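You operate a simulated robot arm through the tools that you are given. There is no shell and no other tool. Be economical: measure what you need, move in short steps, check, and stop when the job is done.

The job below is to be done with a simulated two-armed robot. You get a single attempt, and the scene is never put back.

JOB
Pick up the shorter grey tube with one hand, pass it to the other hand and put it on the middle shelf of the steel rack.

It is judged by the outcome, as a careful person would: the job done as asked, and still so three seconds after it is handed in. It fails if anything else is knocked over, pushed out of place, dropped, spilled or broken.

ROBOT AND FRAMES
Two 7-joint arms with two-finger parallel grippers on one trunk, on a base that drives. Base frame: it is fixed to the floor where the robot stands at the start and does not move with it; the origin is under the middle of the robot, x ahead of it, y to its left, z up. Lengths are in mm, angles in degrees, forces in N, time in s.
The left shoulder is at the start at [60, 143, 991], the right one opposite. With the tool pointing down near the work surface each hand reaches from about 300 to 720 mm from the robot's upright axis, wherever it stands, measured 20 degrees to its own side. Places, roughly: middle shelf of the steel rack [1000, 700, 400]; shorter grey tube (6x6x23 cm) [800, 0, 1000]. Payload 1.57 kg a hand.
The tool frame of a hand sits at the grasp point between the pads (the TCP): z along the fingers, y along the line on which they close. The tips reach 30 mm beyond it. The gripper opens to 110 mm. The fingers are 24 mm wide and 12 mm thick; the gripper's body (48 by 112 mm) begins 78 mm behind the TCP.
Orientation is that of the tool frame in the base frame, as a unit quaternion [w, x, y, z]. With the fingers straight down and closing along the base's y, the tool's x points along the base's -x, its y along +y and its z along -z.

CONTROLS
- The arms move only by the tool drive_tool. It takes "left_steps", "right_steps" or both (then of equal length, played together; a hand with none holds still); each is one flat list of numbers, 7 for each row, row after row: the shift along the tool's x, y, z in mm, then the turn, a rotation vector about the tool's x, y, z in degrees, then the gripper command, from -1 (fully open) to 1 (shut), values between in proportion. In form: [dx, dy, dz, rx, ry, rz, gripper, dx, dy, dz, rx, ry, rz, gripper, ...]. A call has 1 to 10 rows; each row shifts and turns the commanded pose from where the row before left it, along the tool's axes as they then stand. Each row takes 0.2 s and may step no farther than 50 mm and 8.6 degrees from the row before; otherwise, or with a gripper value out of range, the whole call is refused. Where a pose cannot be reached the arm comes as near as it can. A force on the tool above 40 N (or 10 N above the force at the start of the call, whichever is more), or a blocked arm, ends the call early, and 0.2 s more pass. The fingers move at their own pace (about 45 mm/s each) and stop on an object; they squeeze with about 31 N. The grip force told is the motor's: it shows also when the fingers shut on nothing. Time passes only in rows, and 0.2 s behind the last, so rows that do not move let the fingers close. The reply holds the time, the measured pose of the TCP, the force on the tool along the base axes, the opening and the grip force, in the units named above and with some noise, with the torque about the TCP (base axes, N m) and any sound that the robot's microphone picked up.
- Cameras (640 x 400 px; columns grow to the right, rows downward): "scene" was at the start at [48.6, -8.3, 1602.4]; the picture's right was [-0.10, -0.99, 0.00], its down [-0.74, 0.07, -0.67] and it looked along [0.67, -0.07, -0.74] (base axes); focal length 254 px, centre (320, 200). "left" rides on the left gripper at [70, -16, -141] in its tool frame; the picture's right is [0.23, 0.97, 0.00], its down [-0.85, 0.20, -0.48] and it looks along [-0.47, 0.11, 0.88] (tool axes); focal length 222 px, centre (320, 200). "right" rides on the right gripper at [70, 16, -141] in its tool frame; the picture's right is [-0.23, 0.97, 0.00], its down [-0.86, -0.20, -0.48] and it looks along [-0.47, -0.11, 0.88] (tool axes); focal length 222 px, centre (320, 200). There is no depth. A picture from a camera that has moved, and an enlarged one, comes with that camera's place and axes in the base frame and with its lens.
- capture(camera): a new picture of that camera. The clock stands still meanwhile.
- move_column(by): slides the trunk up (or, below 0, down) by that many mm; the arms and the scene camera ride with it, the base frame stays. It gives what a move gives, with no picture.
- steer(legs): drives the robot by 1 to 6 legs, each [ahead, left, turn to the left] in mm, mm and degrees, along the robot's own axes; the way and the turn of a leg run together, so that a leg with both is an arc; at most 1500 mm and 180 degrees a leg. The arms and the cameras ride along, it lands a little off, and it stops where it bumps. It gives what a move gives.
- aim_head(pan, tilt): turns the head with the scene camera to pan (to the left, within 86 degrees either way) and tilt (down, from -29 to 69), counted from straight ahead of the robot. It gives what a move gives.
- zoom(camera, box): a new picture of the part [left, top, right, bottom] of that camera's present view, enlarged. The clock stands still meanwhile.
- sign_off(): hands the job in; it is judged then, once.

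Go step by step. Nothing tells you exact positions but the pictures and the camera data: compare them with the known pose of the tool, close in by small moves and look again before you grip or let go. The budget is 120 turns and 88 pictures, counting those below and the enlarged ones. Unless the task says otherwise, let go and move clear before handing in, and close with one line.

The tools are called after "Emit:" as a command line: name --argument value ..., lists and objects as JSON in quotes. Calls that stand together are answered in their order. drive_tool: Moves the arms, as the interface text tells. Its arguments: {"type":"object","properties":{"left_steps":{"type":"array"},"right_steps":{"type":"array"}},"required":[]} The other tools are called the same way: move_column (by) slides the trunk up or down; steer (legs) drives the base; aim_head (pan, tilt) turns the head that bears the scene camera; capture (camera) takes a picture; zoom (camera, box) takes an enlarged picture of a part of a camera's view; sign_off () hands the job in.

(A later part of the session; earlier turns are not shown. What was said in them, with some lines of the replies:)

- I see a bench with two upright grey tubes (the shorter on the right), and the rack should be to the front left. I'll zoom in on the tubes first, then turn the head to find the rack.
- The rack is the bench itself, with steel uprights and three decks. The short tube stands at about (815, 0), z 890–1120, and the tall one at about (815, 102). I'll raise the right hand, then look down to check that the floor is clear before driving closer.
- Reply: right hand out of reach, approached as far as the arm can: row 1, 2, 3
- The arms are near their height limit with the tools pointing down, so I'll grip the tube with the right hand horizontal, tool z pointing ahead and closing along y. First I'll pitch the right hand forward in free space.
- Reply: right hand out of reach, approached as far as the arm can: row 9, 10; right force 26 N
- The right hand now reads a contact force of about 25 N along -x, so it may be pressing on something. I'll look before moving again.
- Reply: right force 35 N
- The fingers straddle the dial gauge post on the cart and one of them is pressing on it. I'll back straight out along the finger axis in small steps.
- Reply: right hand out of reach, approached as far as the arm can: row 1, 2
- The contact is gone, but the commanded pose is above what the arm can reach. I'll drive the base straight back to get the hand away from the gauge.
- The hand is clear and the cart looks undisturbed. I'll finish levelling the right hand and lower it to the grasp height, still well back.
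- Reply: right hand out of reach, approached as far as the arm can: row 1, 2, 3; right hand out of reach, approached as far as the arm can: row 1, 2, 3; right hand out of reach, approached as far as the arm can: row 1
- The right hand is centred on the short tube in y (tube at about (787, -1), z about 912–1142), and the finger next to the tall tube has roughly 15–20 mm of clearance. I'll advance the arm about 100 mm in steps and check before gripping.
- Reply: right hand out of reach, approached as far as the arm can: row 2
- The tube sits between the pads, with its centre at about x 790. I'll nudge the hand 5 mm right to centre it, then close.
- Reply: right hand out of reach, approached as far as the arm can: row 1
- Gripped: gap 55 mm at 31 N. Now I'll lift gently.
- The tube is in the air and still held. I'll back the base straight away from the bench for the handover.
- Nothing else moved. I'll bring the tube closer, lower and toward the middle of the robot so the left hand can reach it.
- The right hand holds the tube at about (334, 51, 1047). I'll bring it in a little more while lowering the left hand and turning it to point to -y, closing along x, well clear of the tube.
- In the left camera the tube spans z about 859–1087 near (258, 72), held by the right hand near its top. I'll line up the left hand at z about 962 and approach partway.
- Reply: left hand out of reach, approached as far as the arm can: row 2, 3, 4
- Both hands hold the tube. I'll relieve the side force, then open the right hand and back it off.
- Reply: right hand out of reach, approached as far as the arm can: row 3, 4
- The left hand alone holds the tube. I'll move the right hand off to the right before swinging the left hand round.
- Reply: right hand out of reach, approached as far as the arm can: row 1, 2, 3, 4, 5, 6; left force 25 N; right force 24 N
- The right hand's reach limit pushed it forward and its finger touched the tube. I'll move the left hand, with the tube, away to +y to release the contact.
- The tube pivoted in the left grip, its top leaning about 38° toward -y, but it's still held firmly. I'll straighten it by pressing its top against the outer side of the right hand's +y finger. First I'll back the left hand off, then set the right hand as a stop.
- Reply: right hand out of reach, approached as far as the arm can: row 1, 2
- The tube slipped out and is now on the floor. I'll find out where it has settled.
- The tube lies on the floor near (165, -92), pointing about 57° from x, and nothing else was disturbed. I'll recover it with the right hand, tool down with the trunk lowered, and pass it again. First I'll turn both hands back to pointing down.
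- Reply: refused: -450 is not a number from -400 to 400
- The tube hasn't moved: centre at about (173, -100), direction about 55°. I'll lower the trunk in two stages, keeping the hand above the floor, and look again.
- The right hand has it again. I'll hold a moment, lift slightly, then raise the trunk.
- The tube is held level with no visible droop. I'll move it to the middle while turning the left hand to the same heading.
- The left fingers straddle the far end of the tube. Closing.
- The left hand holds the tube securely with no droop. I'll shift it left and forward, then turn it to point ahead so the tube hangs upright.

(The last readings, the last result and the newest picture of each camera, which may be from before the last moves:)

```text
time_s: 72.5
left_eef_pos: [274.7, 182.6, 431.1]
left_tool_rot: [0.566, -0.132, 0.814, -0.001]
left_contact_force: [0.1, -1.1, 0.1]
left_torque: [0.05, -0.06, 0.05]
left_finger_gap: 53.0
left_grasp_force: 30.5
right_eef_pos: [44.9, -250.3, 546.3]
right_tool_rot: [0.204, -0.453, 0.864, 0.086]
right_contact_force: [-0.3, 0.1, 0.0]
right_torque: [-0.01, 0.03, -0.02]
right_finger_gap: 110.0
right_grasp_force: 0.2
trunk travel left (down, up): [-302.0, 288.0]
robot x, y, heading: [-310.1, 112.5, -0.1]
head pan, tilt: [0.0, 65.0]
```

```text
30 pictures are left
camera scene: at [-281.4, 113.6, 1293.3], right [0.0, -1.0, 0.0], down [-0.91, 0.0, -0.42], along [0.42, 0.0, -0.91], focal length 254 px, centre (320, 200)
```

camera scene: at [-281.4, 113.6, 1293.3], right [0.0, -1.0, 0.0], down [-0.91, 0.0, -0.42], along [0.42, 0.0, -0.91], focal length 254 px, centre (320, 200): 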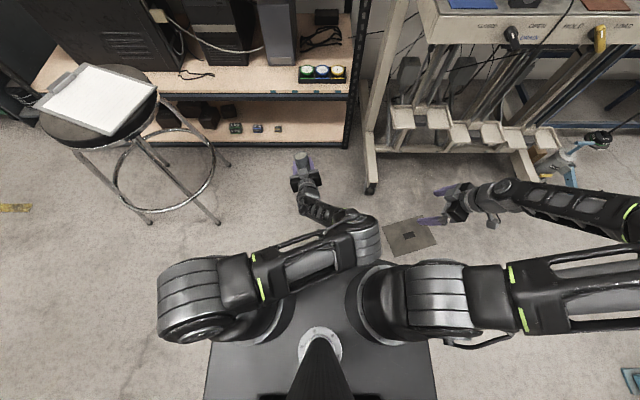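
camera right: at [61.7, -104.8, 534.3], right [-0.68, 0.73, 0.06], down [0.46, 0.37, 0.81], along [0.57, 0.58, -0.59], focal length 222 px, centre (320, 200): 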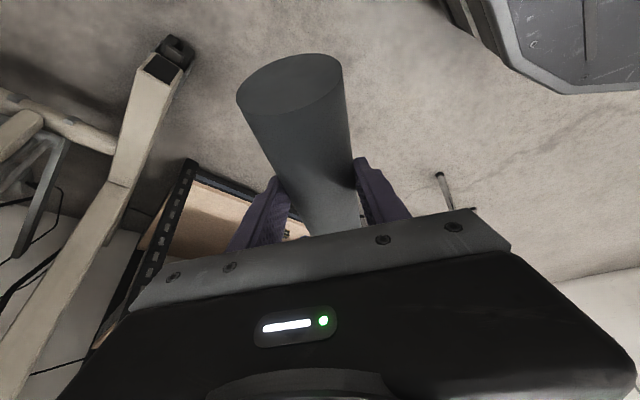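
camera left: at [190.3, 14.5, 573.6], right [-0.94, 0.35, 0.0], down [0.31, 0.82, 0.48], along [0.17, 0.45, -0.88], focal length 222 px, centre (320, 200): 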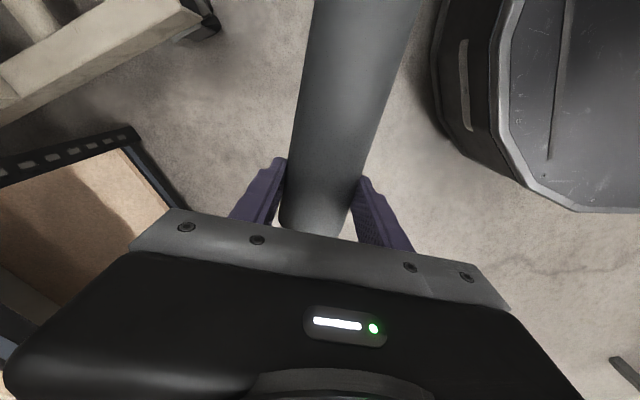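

Emit:
drive_tool --left_steps '[0, 0, 0, 3.65, -6.84, 3.65, 1, 0, 0, 0, 3.65, -6.84, 3.65, 1, 0, 0, 0, 3.65, -6.84, 3.65, 1, 0, 0, 25, 0, 0, 0, 1, 0, 0, 25, 0, 0, 0, 1, 0, 0, 25, 0, 0, 0, 1]'

Emit:
capture --camera "scene"

Emit:
capture --camera "left"

```text
time_s: 73.9
left_eef_pos: [349.5, 182.0, 431.2]
left_tool_rot: [0.707, 0.001, 0.707, 0.0]
left_contact_force: [-0.1, -0.6, 0.4]
left_torque: [0.0, 0.13, 0.03]
left_finger_gap: 52.8
left_grasp_force: 31.4
right_eef_pos: [44.2, -251.8, 545.6]
right_tool_rot: [0.205, -0.453, 0.864, 0.086]
right_contact_force: [-0.5, -0.7, 0.0]
right_torque: [0.02, -0.01, -0.02]
right_finger_gap: 110.0
right_grasp_force: 0.0
trunk travel left (down, up): [-302.0, 288.0]
robot x, y, heading: [-311.3, 115.8, 0.2]
head pan, tilt: [0.0, 65.0]
```

```text
29 pictures are left
camera scene: at [-281.3, 113.6, 1293.3], right [0.0, -1.0, 0.0], down [-0.91, 0.0, -0.42], along [0.42, 0.0, -0.91], focal length 254 px, centre (320, 200)
```

scene: 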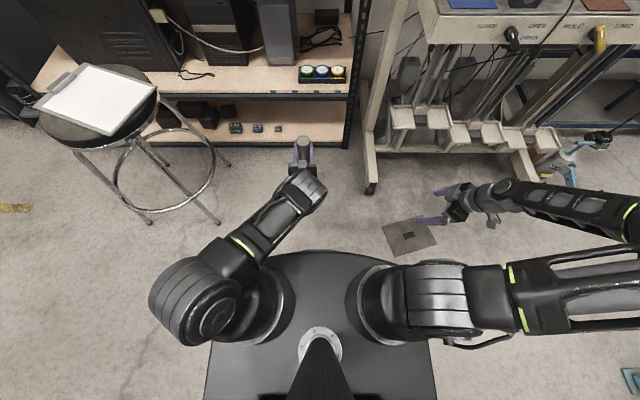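

```text
28 pictures are left
camera left: at [208.7, 165.2, 362.5], right [0.0, 0.97, -0.23], down [-0.48, 0.2, 0.85], along [0.88, 0.11, 0.47], focal length 222 px, centre (320, 200)
```

left: 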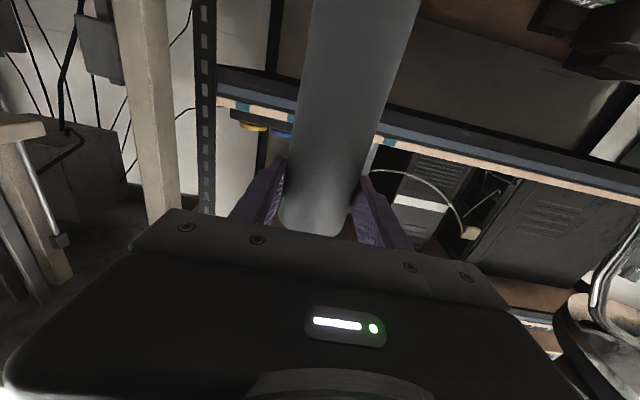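

The left hand points straight ahead with the tube hanging vertical, about 195 mm below the grip. I'll raise the trunk so the tube clears the middle shelf (about z 440), slide left in front of the free area at y about 350, and look again.

Emit:
move_column --by 250

Emit:
steer --legs '[[0, 165, 0]]'

Emit:
aim_head --pan 15 --tilt 50

Emit:
capture --camera "scene"

Emit:
capture --camera "left"

```text
time_s: 76.5
left_eef_pos: [349.9, 181.4, 682.6]
left_tool_rot: [0.707, 0.001, 0.707, 0.0]
left_contact_force: [-0.2, -0.1, -6.1]
left_torque: [0.02, 0.12, 0.04]
left_finger_gap: 53.0
left_grasp_force: 31.3
right_eef_pos: [44.8, -251.9, 796.1]
right_tool_rot: [0.204, -0.454, 0.863, 0.086]
right_contact_force: [-0.5, 0.8, 0.1]
right_torque: [0.02, 0.02, -0.01]
right_finger_gap: 110.0
right_grasp_force: 0.1
trunk travel left (down, up): [-552.0, 38.0]
robot x, y, heading: [-311.8, 114.8, 0.4]
head pan, tilt: [0.0, 65.0]
```

```text
time_s: 77.9
left_eef_pos: [350.1, 347.2, 681.2]
left_tool_rot: [0.707, 0.0, 0.707, 0.0]
left_contact_force: [0.9, 0.7, -5.8]
left_torque: [0.03, 0.12, 0.0]
left_finger_gap: 53.0
left_grasp_force: 30.8
right_eef_pos: [44.2, -86.3, 796.5]
right_tool_rot: [0.203, -0.454, 0.863, 0.086]
right_contact_force: [0.0, 0.6, 0.2]
right_torque: [-0.02, 0.02, 0.0]
right_finger_gap: 109.9
right_grasp_force: 0.1
trunk travel left (down, up): [-552.0, 38.0]
robot x, y, heading: [-311.7, 275.4, 0.1]
head pan, tilt: [0.0, 65.0]
```

```text
time_s: 78.7
left_eef_pos: [347.9, 346.7, 681.4]
left_tool_rot: [0.708, 0.001, 0.706, 0.0]
left_contact_force: [-0.3, 1.0, -6.1]
left_torque: [-0.02, 0.13, -0.01]
left_finger_gap: 53.2
left_grasp_force: 30.9
right_eef_pos: [44.6, -87.4, 796.3]
right_tool_rot: [0.203, -0.454, 0.863, 0.086]
right_contact_force: [-1.1, -0.9, -0.7]
right_torque: [0.01, -0.03, -0.01]
right_finger_gap: 109.8
right_grasp_force: 0.0
trunk travel left (down, up): [-552.0, 38.0]
robot x, y, heading: [-316.5, 274.3, 0.3]
head pan, tilt: [15.0, 50.0]
```

```text
27 pictures are left
camera scene: at [-267.8, 297.1, 1561.3], right [0.26, -0.97, 0.0], down [-0.74, -0.2, -0.64], along [0.62, 0.17, -0.77], focal length 254 px, centre (320, 200)
```

scene: 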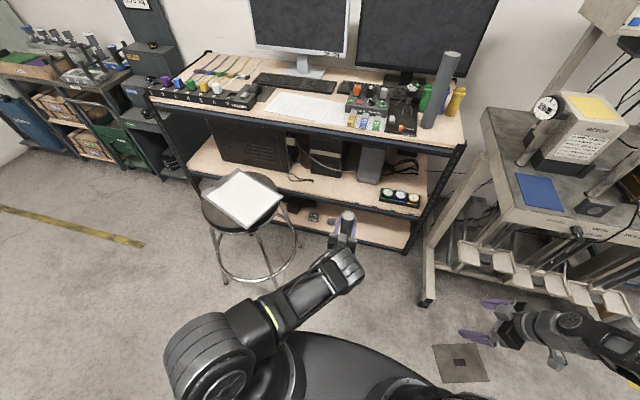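

```text
26 pictures are left
camera left: at [208.1, 329.0, 612.3], right [0.0, 0.97, -0.23], down [-0.48, 0.2, 0.85], along [0.88, 0.11, 0.47], focal length 222 px, centre (320, 200)
```

left: 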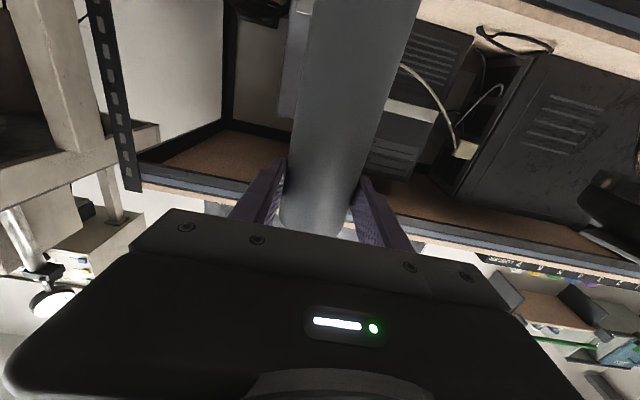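

Emit:
zoom --camera "scene" --box '[260, 130, 460, 260]'

Emit:
zoom --camera "left" --box '[400, 0, 640, 150]'

```text
3.08 times, centred on (360, 195) of scene
camera zoom: at [-267.8, 297.1, 1561.3], right [0.26, -0.97, 0.0], down [-0.74, -0.2, -0.64], along [0.62, 0.17, -0.77], focal length 780 px, centre (197, 215)
```

zoom: 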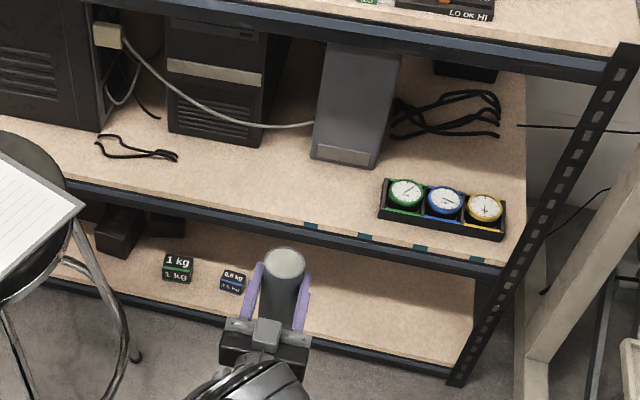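

```text
2.67 times, centred on (520, 75) of left
camera zoom: at [208.1, 329.0, 612.3], right [0.0, 0.97, -0.23], down [-0.48, 0.2, 0.85], along [0.88, 0.11, 0.47], focal length 592 px, centre (-213, 533)
```

zoom: 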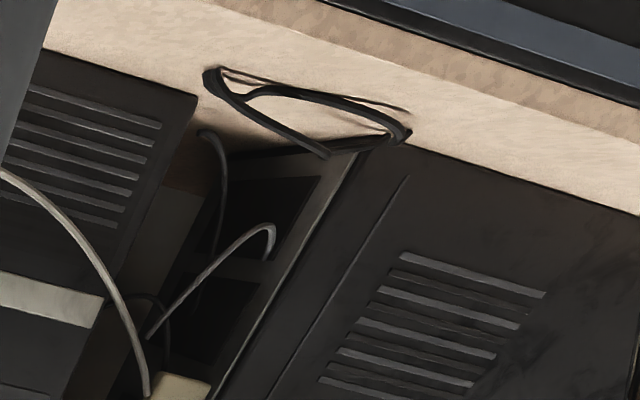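

The shelf's front edge is at x about 672 and its top at z about 448. The right elbow sticks out toward the cart, so I'd rather not drive far. I'll lower the trunk while raising the left hand, so that arm can reach farther forward.

Emit:
drive_tool --left_steps '[-40, 0, 0, 0, 0, 0, 1, -40, 0, 0, 0, 0, 0, 1, -40, 0, 0, 0, 0, 0, 1, -40, 0, 0, 0, 0, 0, 1, -40, 0, 0, 0, 0, 0, 1]'

Emit:
move_column --by -180

Emit:
drive_tool --left_steps '[0, 0, 30, 0, 0, 0, 1, 0, 0, 30, 0, 0, 0, 1, 0, 0, 30, 0, 0, 0, 1, 0, 0, 30, 0, 0, 0, 1]'

Emit:
capture --camera "scene"

```text
time_s: 79.9
left_eef_pos: [347.1, 346.1, 880.3]
left_tool_rot: [0.707, 0.002, 0.707, 0.0]
left_contact_force: [0.3, -0.1, -6.8]
left_torque: [0.01, 0.16, 0.02]
left_finger_gap: 53.1
left_grasp_force: 30.6
right_eef_pos: [44.0, -87.0, 796.3]
right_tool_rot: [0.204, -0.453, 0.863, 0.087]
right_contact_force: [0.1, 0.1, -0.6]
right_torque: [-0.03, -0.03, 0.0]
right_finger_gap: 110.1
right_grasp_force: 0.0
trunk travel left (down, up): [-552.0, 38.0]
robot x, y, heading: [-313.7, 276.0, -0.0]
head pan, tilt: [15.0, 50.0]
```

```text
time_s: 81.9
left_eef_pos: [348.3, 346.4, 701.1]
left_tool_rot: [0.708, 0.0, 0.707, 0.0]
left_contact_force: [0.2, -0.1, -6.6]
left_torque: [-0.02, 0.09, 0.0]
left_finger_gap: 53.0
left_grasp_force: 31.5
right_eef_pos: [44.1, -87.9, 616.5]
right_tool_rot: [0.204, -0.454, 0.863, 0.086]
right_contact_force: [0.9, 0.0, -0.1]
right_torque: [0.0, 0.03, 0.0]
right_finger_gap: 110.1
right_grasp_force: 0.1
trunk travel left (down, up): [-372.0, 218.0]
robot x, y, heading: [-313.1, 279.2, 0.2]
head pan, tilt: [15.0, 50.0]
```

```text
time_s: 82.9
left_eef_pos: [469.7, 346.5, 701.2]
left_tool_rot: [0.707, 0.001, 0.707, 0.001]
left_contact_force: [0.7, 0.1, -7.6]
left_torque: [0.01, 0.11, 0.02]
left_finger_gap: 53.3
left_grasp_force: 31.8
right_eef_pos: [44.3, -86.8, 615.9]
right_tool_rot: [0.204, -0.454, 0.863, 0.087]
right_contact_force: [0.6, 0.2, 0.3]
right_torque: [-0.01, -0.06, 0.06]
right_finger_gap: 110.1
right_grasp_force: 0.1
trunk travel left (down, up): [-372.0, 218.0]
robot x, y, heading: [-313.7, 280.0, 0.2]
head pan, tilt: [15.0, 50.0]
```

```text
23 pictures are left
camera scene: at [-267.7, 297.2, 1381.4], right [0.26, -0.97, 0.0], down [-0.74, -0.2, -0.64], along [0.62, 0.17, -0.77], focal length 254 px, centre (320, 200)
```

scene: 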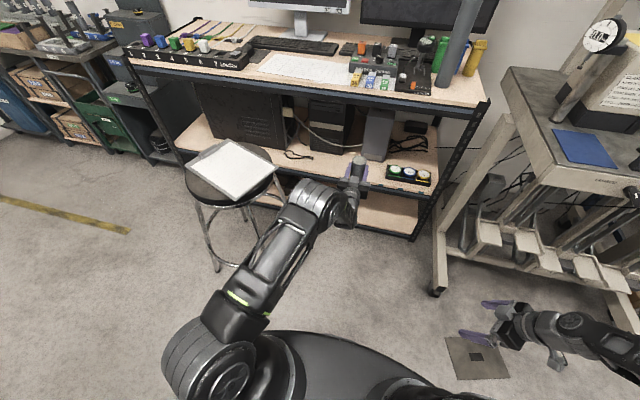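

Emit:
drive_tool --right_steps '[12.8, 20.6, -6, 0, 0, 0, -1, 12.8, 20.6, -6, 0, 0, 0, -1, 12.8, 20.6, -6, 0, 0, 0, -1]'

Emit:
steer --legs '[[160, 0, 0]]'

Emit:
capture --camera "scene"

Emit:
capture --camera "left"

```text
time_s: 83.7
left_eef_pos: [468.5, 345.4, 700.7]
left_tool_rot: [0.708, 0.001, 0.706, 0.0]
left_contact_force: [-0.2, -0.3, -6.8]
left_torque: [-0.01, 0.11, -0.03]
left_finger_gap: 53.1
left_grasp_force: 31.9
right_eef_pos: [-30.0, -86.4, 612.8]
right_tool_rot: [0.203, -0.455, 0.863, 0.086]
right_contact_force: [0.8, 0.3, -0.1]
right_torque: [-0.01, -0.01, 0.0]
right_finger_gap: 110.0
right_grasp_force: 0.1
trunk travel left (down, up): [-372.0, 218.0]
robot x, y, heading: [-314.6, 276.1, -0.0]
head pan, tilt: [15.0, 50.0]
```

```text
time_s: 85.1
left_eef_pos: [631.1, 346.5, 700.8]
left_tool_rot: [0.707, 0.0, 0.707, 0.0]
left_contact_force: [0.1, 0.6, -6.6]
left_torque: [0.02, 0.13, -0.02]
left_finger_gap: 53.0
left_grasp_force: 30.7
right_eef_pos: [131.6, -86.1, 613.4]
right_tool_rot: [0.205, -0.453, 0.863, 0.086]
right_contact_force: [-1.0, 0.1, 0.8]
right_torque: [0.02, 0.01, 0.02]
right_finger_gap: 110.0
right_grasp_force: 0.1
trunk travel left (down, up): [-372.0, 218.0]
robot x, y, heading: [-153.2, 276.2, -0.1]
head pan, tilt: [15.0, 50.0]
```

```text
22 pictures are left
camera scene: at [-105.4, 297.5, 1381.3], right [0.26, -0.97, 0.0], down [-0.74, -0.2, -0.64], along [0.62, 0.17, -0.77], focal length 254 px, centre (320, 200)
```

scene: 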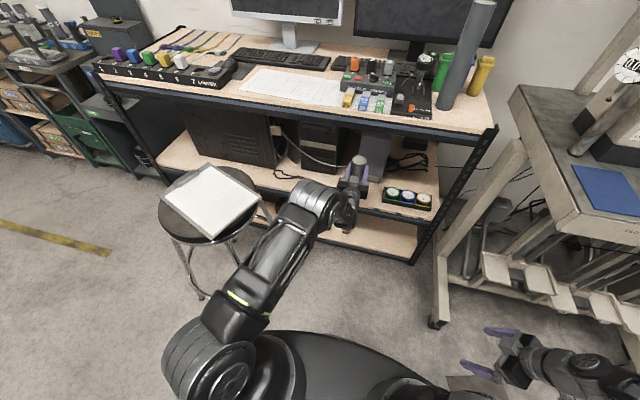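

```text
21 pictures are left
camera left: at [490.1, 328.0, 631.8], right [0.0, 0.97, -0.23], down [-0.48, 0.2, 0.85], along [0.88, 0.11, 0.47], focal length 222 px, centre (320, 200)
```

left: 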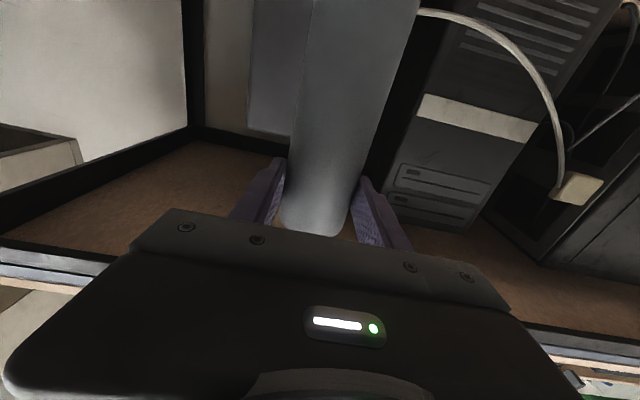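

Clear so far. I'll drive the last 112 mm, which puts the tube over the shelf.

Emit:
steer --legs '[[112, 0, 0]]'

Emit:
zoom --camera "scene" --box '[260, 110, 460, 260]'

Emit:
capture --camera "right"

```text
time_s: 86.3
left_eef_pos: [743.2, 347.0, 700.9]
left_tool_rot: [0.707, 0.001, 0.707, 0.0]
left_contact_force: [-0.4, 0.2, -6.6]
left_torque: [0.02, 0.13, -0.03]
left_finger_gap: 53.0
left_grasp_force: 30.7
right_eef_pos: [244.9, -85.0, 613.6]
right_tool_rot: [0.204, -0.453, 0.863, 0.086]
right_contact_force: [0.5, 0.0, -0.6]
right_torque: [0.01, 0.0, 0.0]
right_finger_gap: 110.1
right_grasp_force: 0.1
trunk travel left (down, up): [-372.0, 218.0]
robot x, y, heading: [-34.8, 280.6, 0.2]
head pan, tilt: [15.0, 50.0]
```

```text
2.67 times, centred on (360, 185) of scene
camera zoom: at [6.8, 297.8, 1381.3], right [0.26, -0.97, 0.0], down [-0.74, -0.2, -0.64], along [0.62, 0.17, -0.77], focal length 676 px, centre (213, 240)
```

zoom: 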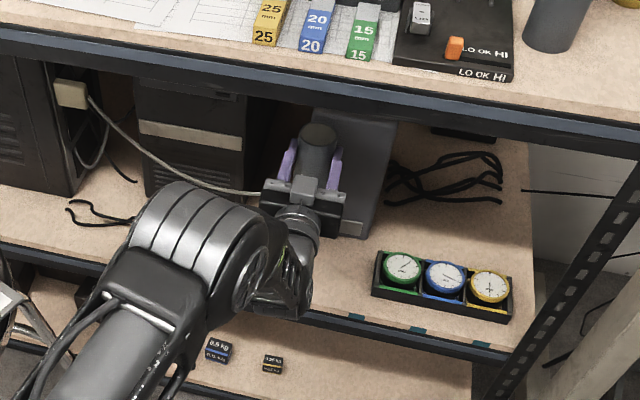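

```text
19 pictures are left
camera right: at [158.8, -176.2, 710.2], right [-0.68, 0.73, 0.06], down [0.46, 0.37, 0.81], along [0.56, 0.58, -0.59], focal length 222 px, centre (320, 200)
```

right: 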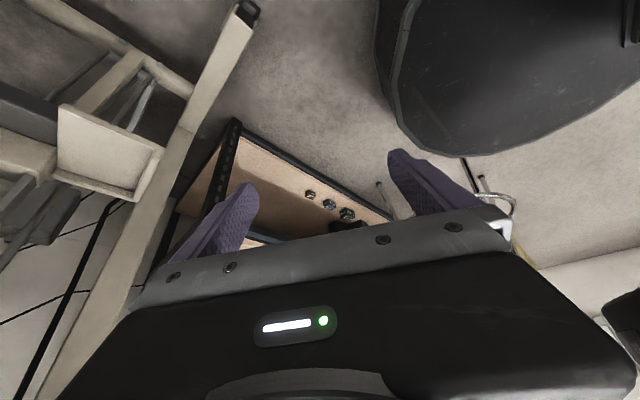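

The tube is over the free spot at (743, 347). Lowering it slowly, watching for the weight to come off.

Emit:
drive_tool --left_steps '[10, 0, 0, 0, 0, 0, 1, 10, 0, 0, 0, 0, 0, 1, 10, 0, 0, 0, 0, 0, 1, 5, 0, 0, 0, 0, 0, 1]'

Emit:
drive_tool --left_steps '[4, 0, 0, 0, 0, 0, 1, 0, 0, 0, 0, 0, 0, 1]'

Emit:
capture --camera "left"

```text
time_s: 87.3
left_eef_pos: [743.6, 345.9, 665.4]
left_tool_rot: [0.706, 0.0, 0.708, 0.001]
left_contact_force: [-0.1, 0.2, -7.3]
left_torque: [0.0, 0.08, 0.02]
left_finger_gap: 53.0
left_grasp_force: 31.5
right_eef_pos: [244.2, -85.4, 612.3]
right_tool_rot: [0.204, -0.454, 0.863, 0.086]
right_contact_force: [-0.1, -0.5, -0.4]
right_torque: [-0.01, -0.01, -0.01]
right_finger_gap: 110.1
right_grasp_force: 0.1
trunk travel left (down, up): [-372.0, 218.0]
robot x, y, heading: [-41.4, 277.1, 0.1]
head pan, tilt: [15.0, 50.0]
```

```text
time_s: 87.9
left_eef_pos: [743.5, 345.6, 662.7]
left_tool_rot: [0.708, 0.001, 0.707, 0.001]
left_contact_force: [0.2, 0.7, -6.9]
left_torque: [0.03, 0.1, -0.01]
left_finger_gap: 52.8
left_grasp_force: 30.4
right_eef_pos: [243.6, -86.3, 612.3]
right_tool_rot: [0.204, -0.455, 0.863, 0.086]
right_contact_force: [-0.5, 0.2, 0.9]
right_torque: [0.0, 0.01, 0.0]
right_finger_gap: 109.7
right_grasp_force: 0.0
trunk travel left (down, up): [-372.0, 218.0]
robot x, y, heading: [-35.6, 274.5, 0.3]
head pan, tilt: [15.0, 50.0]
```

```text
18 pictures are left
camera left: at [601.9, 328.6, 592.8], right [0.0, 0.97, -0.23], down [-0.48, 0.2, 0.86], along [0.88, 0.11, 0.47], focal length 222 px, centre (320, 200)
```

left: 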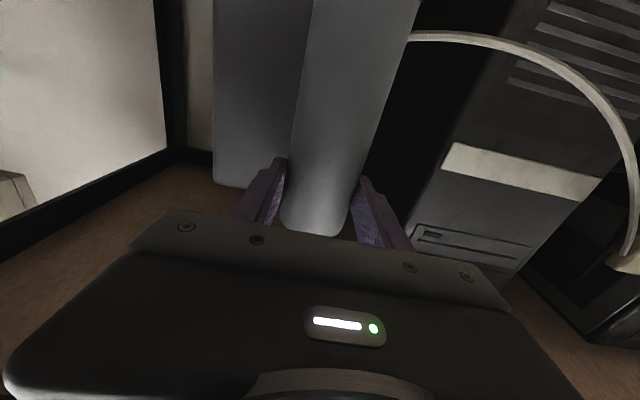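

Emit:
drive_tool --left_steps '[4, 0, 0, 0, 0, 2, 1, 4, 0, 0, 0, 0, 0, 1, 0, 0, 0, 0, 0, 0, 1]'

Emit:
drive_tool --left_steps '[3, 0, 0, 0, 0, 0, 1, 3, 0, 0, 0, 0, 0, 1]'

```text
time_s: 88.7
left_eef_pos: [742.9, 347.5, 654.1]
left_tool_rot: [0.707, 0.013, 0.707, 0.013]
left_contact_force: [-1.2, -0.4, -5.9]
left_torque: [-0.02, 0.13, 0.01]
left_finger_gap: 52.9
left_grasp_force: 31.0
right_eef_pos: [244.2, -84.8, 613.3]
right_tool_rot: [0.204, -0.454, 0.863, 0.087]
right_contact_force: [-0.3, -0.1, 0.2]
right_torque: [-0.01, 0.0, 0.03]
right_finger_gap: 110.1
right_grasp_force: 0.0
trunk travel left (down, up): [-372.0, 218.0]
robot x, y, heading: [-41.5, 281.2, 0.3]
head pan, tilt: [15.0, 50.0]
```

```text
time_s: 89.3
left_eef_pos: [743.3, 347.3, 647.2]
left_tool_rot: [0.707, 0.012, 0.707, 0.013]
left_contact_force: [-0.3, -0.4, -6.0]
left_torque: [-0.02, 0.13, -0.01]
left_finger_gap: 53.2
left_grasp_force: 30.6
right_eef_pos: [244.2, -84.8, 611.9]
right_tool_rot: [0.204, -0.454, 0.863, 0.086]
right_contact_force: [-0.2, 0.2, 0.8]
right_torque: [0.01, -0.03, 0.0]
right_finger_gap: 110.0
right_grasp_force: 0.1
trunk travel left (down, up): [-372.0, 218.0]
robot x, y, heading: [-39.3, 279.5, 0.3]
head pan, tilt: [15.0, 50.0]
```

Emit:
drive_tool --left_steps '[3, 0, 0, 0, 0, 0, 1, 3, 0, 0, 0, 0, 0, 1]'

Emit:
drive_tool --left_steps '[3, 0, 0, 0, 0, 0, 1]'

```text
time_s: 89.9
left_eef_pos: [743.3, 346.4, 641.3]
left_tool_rot: [0.708, 0.011, 0.706, 0.013]
left_contact_force: [-1.6, -0.2, -4.6]
left_torque: [-0.13, 0.15, -0.03]
left_finger_gap: 52.9
left_grasp_force: 31.2
right_eef_pos: [244.1, -86.3, 613.8]
right_tool_rot: [0.205, -0.454, 0.863, 0.087]
right_contact_force: [0.2, 0.5, -0.3]
right_torque: [0.03, -0.01, 0.0]
right_finger_gap: 110.0
right_grasp_force: 0.0
trunk travel left (down, up): [-372.0, 218.0]
robot x, y, heading: [-41.5, 278.8, 0.2]
head pan, tilt: [15.0, 50.0]
```

```text
time_s: 90.3
left_eef_pos: [743.9, 346.4, 643.2]
left_tool_rot: [0.709, 0.012, 0.705, 0.012]
left_contact_force: [-2.6, -1.1, 7.1]
left_torque: [-0.31, 0.41, -0.08]
left_finger_gap: 52.9
left_grasp_force: 30.7
right_eef_pos: [244.8, -85.2, 612.5]
right_tool_rot: [0.204, -0.453, 0.864, 0.085]
right_contact_force: [0.4, 0.5, 0.2]
right_torque: [0.01, 0.0, -0.01]
right_finger_gap: 110.1
right_grasp_force: 0.0
trunk travel left (down, up): [-372.0, 218.0]
robot x, y, heading: [-40.7, 278.8, 0.0]
head pan, tilt: [15.0, 50.0]
```

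The tube is on the shelf (the force has reversed). I'll ease the roll back slightly and look before letting go.

Emit:
drive_tool --left_steps '[0, 0, 0, 0, 1, -1, 1, 0, 0, 0, 0, 0, 0, 1]'

Emit:
capture --camera "left"

Emit:
zoom --camera "scene" --box '[280, 120, 420, 240]'

```text
time_s: 90.9
left_eef_pos: [744.1, 347.0, 643.2]
left_tool_rot: [0.703, 0.005, 0.711, 0.008]
left_contact_force: [4.2, 3.3, 11.5]
left_torque: [0.44, -0.98, 0.15]
left_finger_gap: 52.9
left_grasp_force: 31.4
right_eef_pos: [244.0, -86.1, 614.9]
right_tool_rot: [0.204, -0.455, 0.863, 0.086]
right_contact_force: [0.1, -0.3, 0.4]
right_torque: [0.01, -0.03, 0.02]
right_finger_gap: 110.1
right_grasp_force: 0.1
trunk travel left (down, up): [-372.0, 218.0]
robot x, y, heading: [-39.7, 275.0, 0.0]
head pan, tilt: [15.0, 50.0]
```

```text
17 pictures are left
camera left: at [601.6, 331.2, 574.7], right [0.0, 0.98, -0.21], down [-0.47, 0.18, 0.86], along [0.88, 0.1, 0.46], focal length 222 px, centre (320, 200)
```

left: 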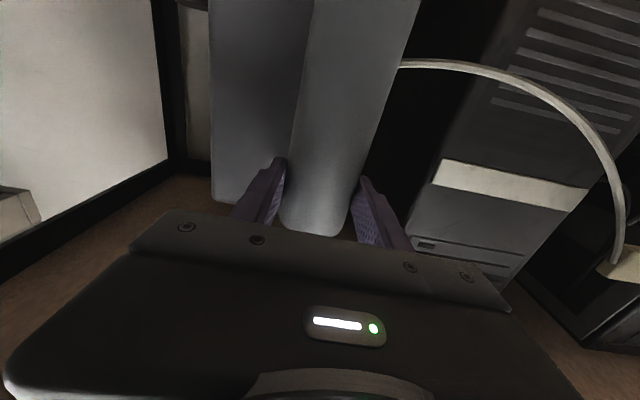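

```text
3.33 times, centred on (350, 180) of scene
camera zoom: at [4.4, 298.0, 1381.6], right [0.26, -0.97, 0.0], down [-0.74, -0.2, -0.64], along [0.62, 0.17, -0.77], focal length 845 px, centre (220, 267)
```

zoom: 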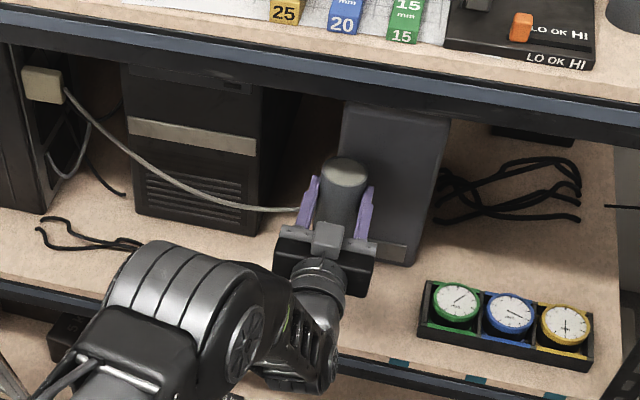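

Emit:
drive_tool --left_steps '[-1.5, 0, 0, 0, -0.6, 0.4, 1, 0, 0, 0, 0, 0, 0, 1]'

```text
time_s: 91.5
left_eef_pos: [741.0, 347.2, 642.5]
left_tool_rot: [0.706, 0.008, 0.708, 0.009]
left_contact_force: [-2.7, 3.0, 14.6]
left_torque: [0.08, 0.18, 0.03]
left_finger_gap: 53.2
left_grasp_force: 31.0
right_eef_pos: [242.3, -85.2, 613.6]
right_tool_rot: [0.204, -0.454, 0.863, 0.085]
right_contact_force: [1.1, -0.4, -0.3]
right_torque: [0.04, -0.02, 0.0]
right_finger_gap: 110.2
right_grasp_force: 0.1
trunk travel left (down, up): [-372.0, 218.0]
robot x, y, heading: [-37.2, 279.5, 0.1]
head pan, tilt: [15.0, 50.0]
```

The torques are now near zero, so the tube stands flat. I'll open the fingers gradually.

Emit:
drive_tool --left_steps '[-1, 0, 0, 0, 0, 0, 1, 0, 0, 0, 0, 0, 0, 0, 0, 0, 0, 0, 0, 0, -0.2, 0, 0, 0, 0, 0, 0, -0.4, 0, 0, 0, 0, 0, 0, -0.6, 0, 0, 0, 0, 0, 0, -0.6]'

Emit:
capture --camera "left"

```text
time_s: 92.9
left_eef_pos: [742.1, 347.2, 642.1]
left_tool_rot: [0.705, 0.009, 0.709, 0.009]
left_contact_force: [-0.1, 0.5, 0.5]
left_torque: [-0.02, 0.02, -0.02]
left_finger_gap: 88.0
left_grasp_force: 0.0
right_eef_pos: [243.8, -86.3, 613.3]
right_tool_rot: [0.204, -0.454, 0.863, 0.087]
right_contact_force: [-0.4, -0.5, -0.6]
right_torque: [-0.01, -0.01, 0.03]
right_finger_gap: 109.9
right_grasp_force: 0.1
trunk travel left (down, up): [-372.0, 218.0]
robot x, y, heading: [-38.0, 279.1, 0.2]
head pan, tilt: [15.0, 50.0]
```

```text
15 pictures are left
camera left: at [601.2, 331.1, 573.2], right [0.0, 0.98, -0.2], down [-0.47, 0.18, 0.86], along [0.88, 0.1, 0.46], focal length 222 px, centre (320, 200)
```

left: 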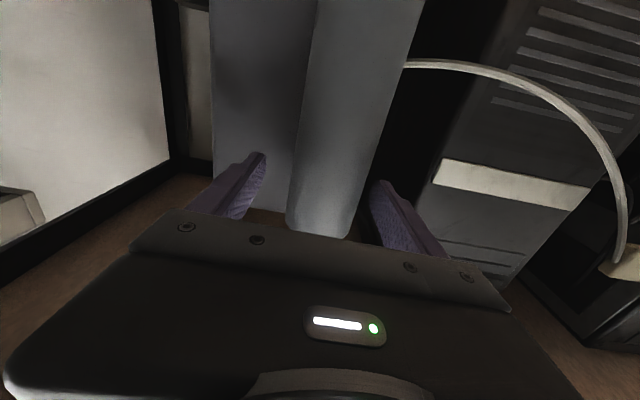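

The tube stands by itself. I'll open fully, then withdraw the hand straight back.

Emit:
drive_tool --left_steps '[0, 3, 0, 0, 0, 0, -1, 0, 0, 0, 0, 0, 0, -1, 0, 0, 0, 0, 0, 0, -1, 0, 0, -20, 0, 0, 0, -1, 0, 0, -25, 0, 0, 0, -1, 0, 0, -25, 0, 0, 0, -1, 0, 0, -25, 0, 0, 0, -1]'

Emit:
capture --camera "left"

```text
time_s: 94.5
left_eef_pos: [648.4, 350.5, 643.2]
left_tool_rot: [0.705, 0.009, 0.709, 0.01]
left_contact_force: [-0.1, 0.1, 0.4]
left_torque: [-0.01, -0.02, -0.04]
left_finger_gap: 110.3
left_grasp_force: 0.0
right_eef_pos: [243.4, -86.0, 612.8]
right_tool_rot: [0.204, -0.453, 0.863, 0.086]
right_contact_force: [-0.4, 0.1, 0.3]
right_torque: [-0.02, -0.02, -0.02]
right_finger_gap: 110.1
right_grasp_force: 0.1
trunk travel left (down, up): [-372.0, 218.0]
robot x, y, heading: [-34.2, 278.6, 0.1]
head pan, tilt: [15.0, 50.0]
```

```text
14 pictures are left
camera left: at [506.2, 333.9, 574.1], right [0.0, 0.98, -0.2], down [-0.47, 0.18, 0.86], along [0.88, 0.1, 0.46], focal length 222 px, centre (320, 200)
```

left: 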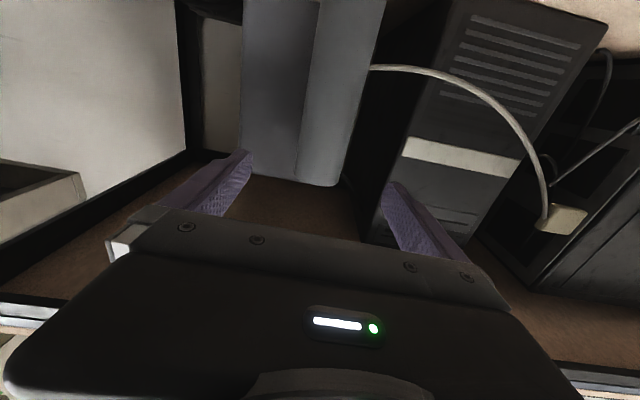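

Emit:
steer --legs '[[-250, 0, 0]]'

Emit:
capture --camera "scene"

Emit:
zoom --camera "scene" --box '[280, 80, 480, 260]'

```text
time_s: 96.4
left_eef_pos: [397.8, 346.9, 642.0]
left_tool_rot: [0.705, 0.01, 0.709, 0.008]
left_contact_force: [0.3, 0.2, 0.0]
left_torque: [-0.02, 0.01, 0.02]
left_finger_gap: 110.1
left_grasp_force: 0.1
right_eef_pos: [-6.9, -87.0, 613.3]
right_tool_rot: [0.204, -0.453, 0.864, 0.086]
right_contact_force: [-0.4, 0.5, 0.3]
right_torque: [-0.01, 0.02, 0.02]
right_finger_gap: 110.3
right_grasp_force: 0.0
trunk travel left (down, up): [-372.0, 218.0]
robot x, y, heading: [-290.7, 273.8, -0.1]
head pan, tilt: [15.0, 50.0]
```

```text
13 pictures are left
camera scene: at [-245.3, 297.4, 1381.5], right [0.26, -0.97, 0.0], down [-0.74, -0.2, -0.64], along [0.62, 0.17, -0.77], focal length 254 px, centre (320, 200)
```

scene: 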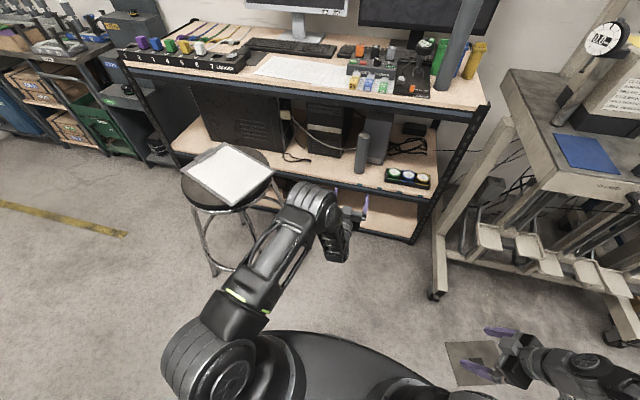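

```text
2.22 times, centred on (380, 170) of scene
camera zoom: at [-245.3, 297.4, 1381.5], right [0.26, -0.97, 0.0], down [-0.74, -0.2, -0.64], along [0.62, 0.17, -0.77], focal length 564 px, centre (187, 267)
```

zoom: 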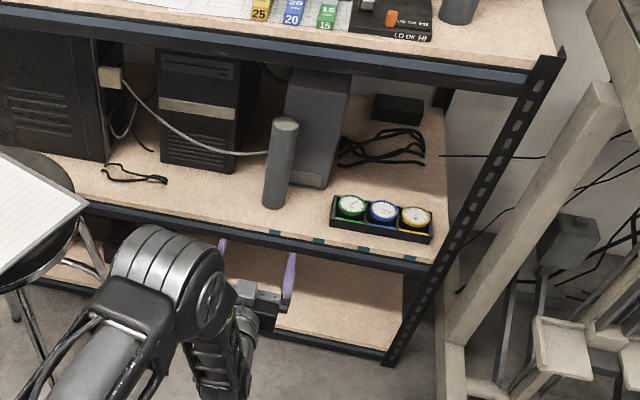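

The shorter tube stands upright on the middle shelf of the steel rack, and both hands are clear of it. Everything else I can see is where it was, so I'm handing in.

Emit:
sign_off

```text
The job is handed in.
```

The shorter grey tube is standing upright on the middle shelf, passed from the right hand to the left, but I dropped it once on the way. After the first handover, the right hand knocked the tube sideways in the left grip. It then fell to the floor while I was trying to straighten it. I picked it up with the right hand and passed it over again before placing it. Early on, the right hand also pressed on the dial gauge on the cart at about 30 N. The gauge and everything else I could see looked unmoved afterwards.
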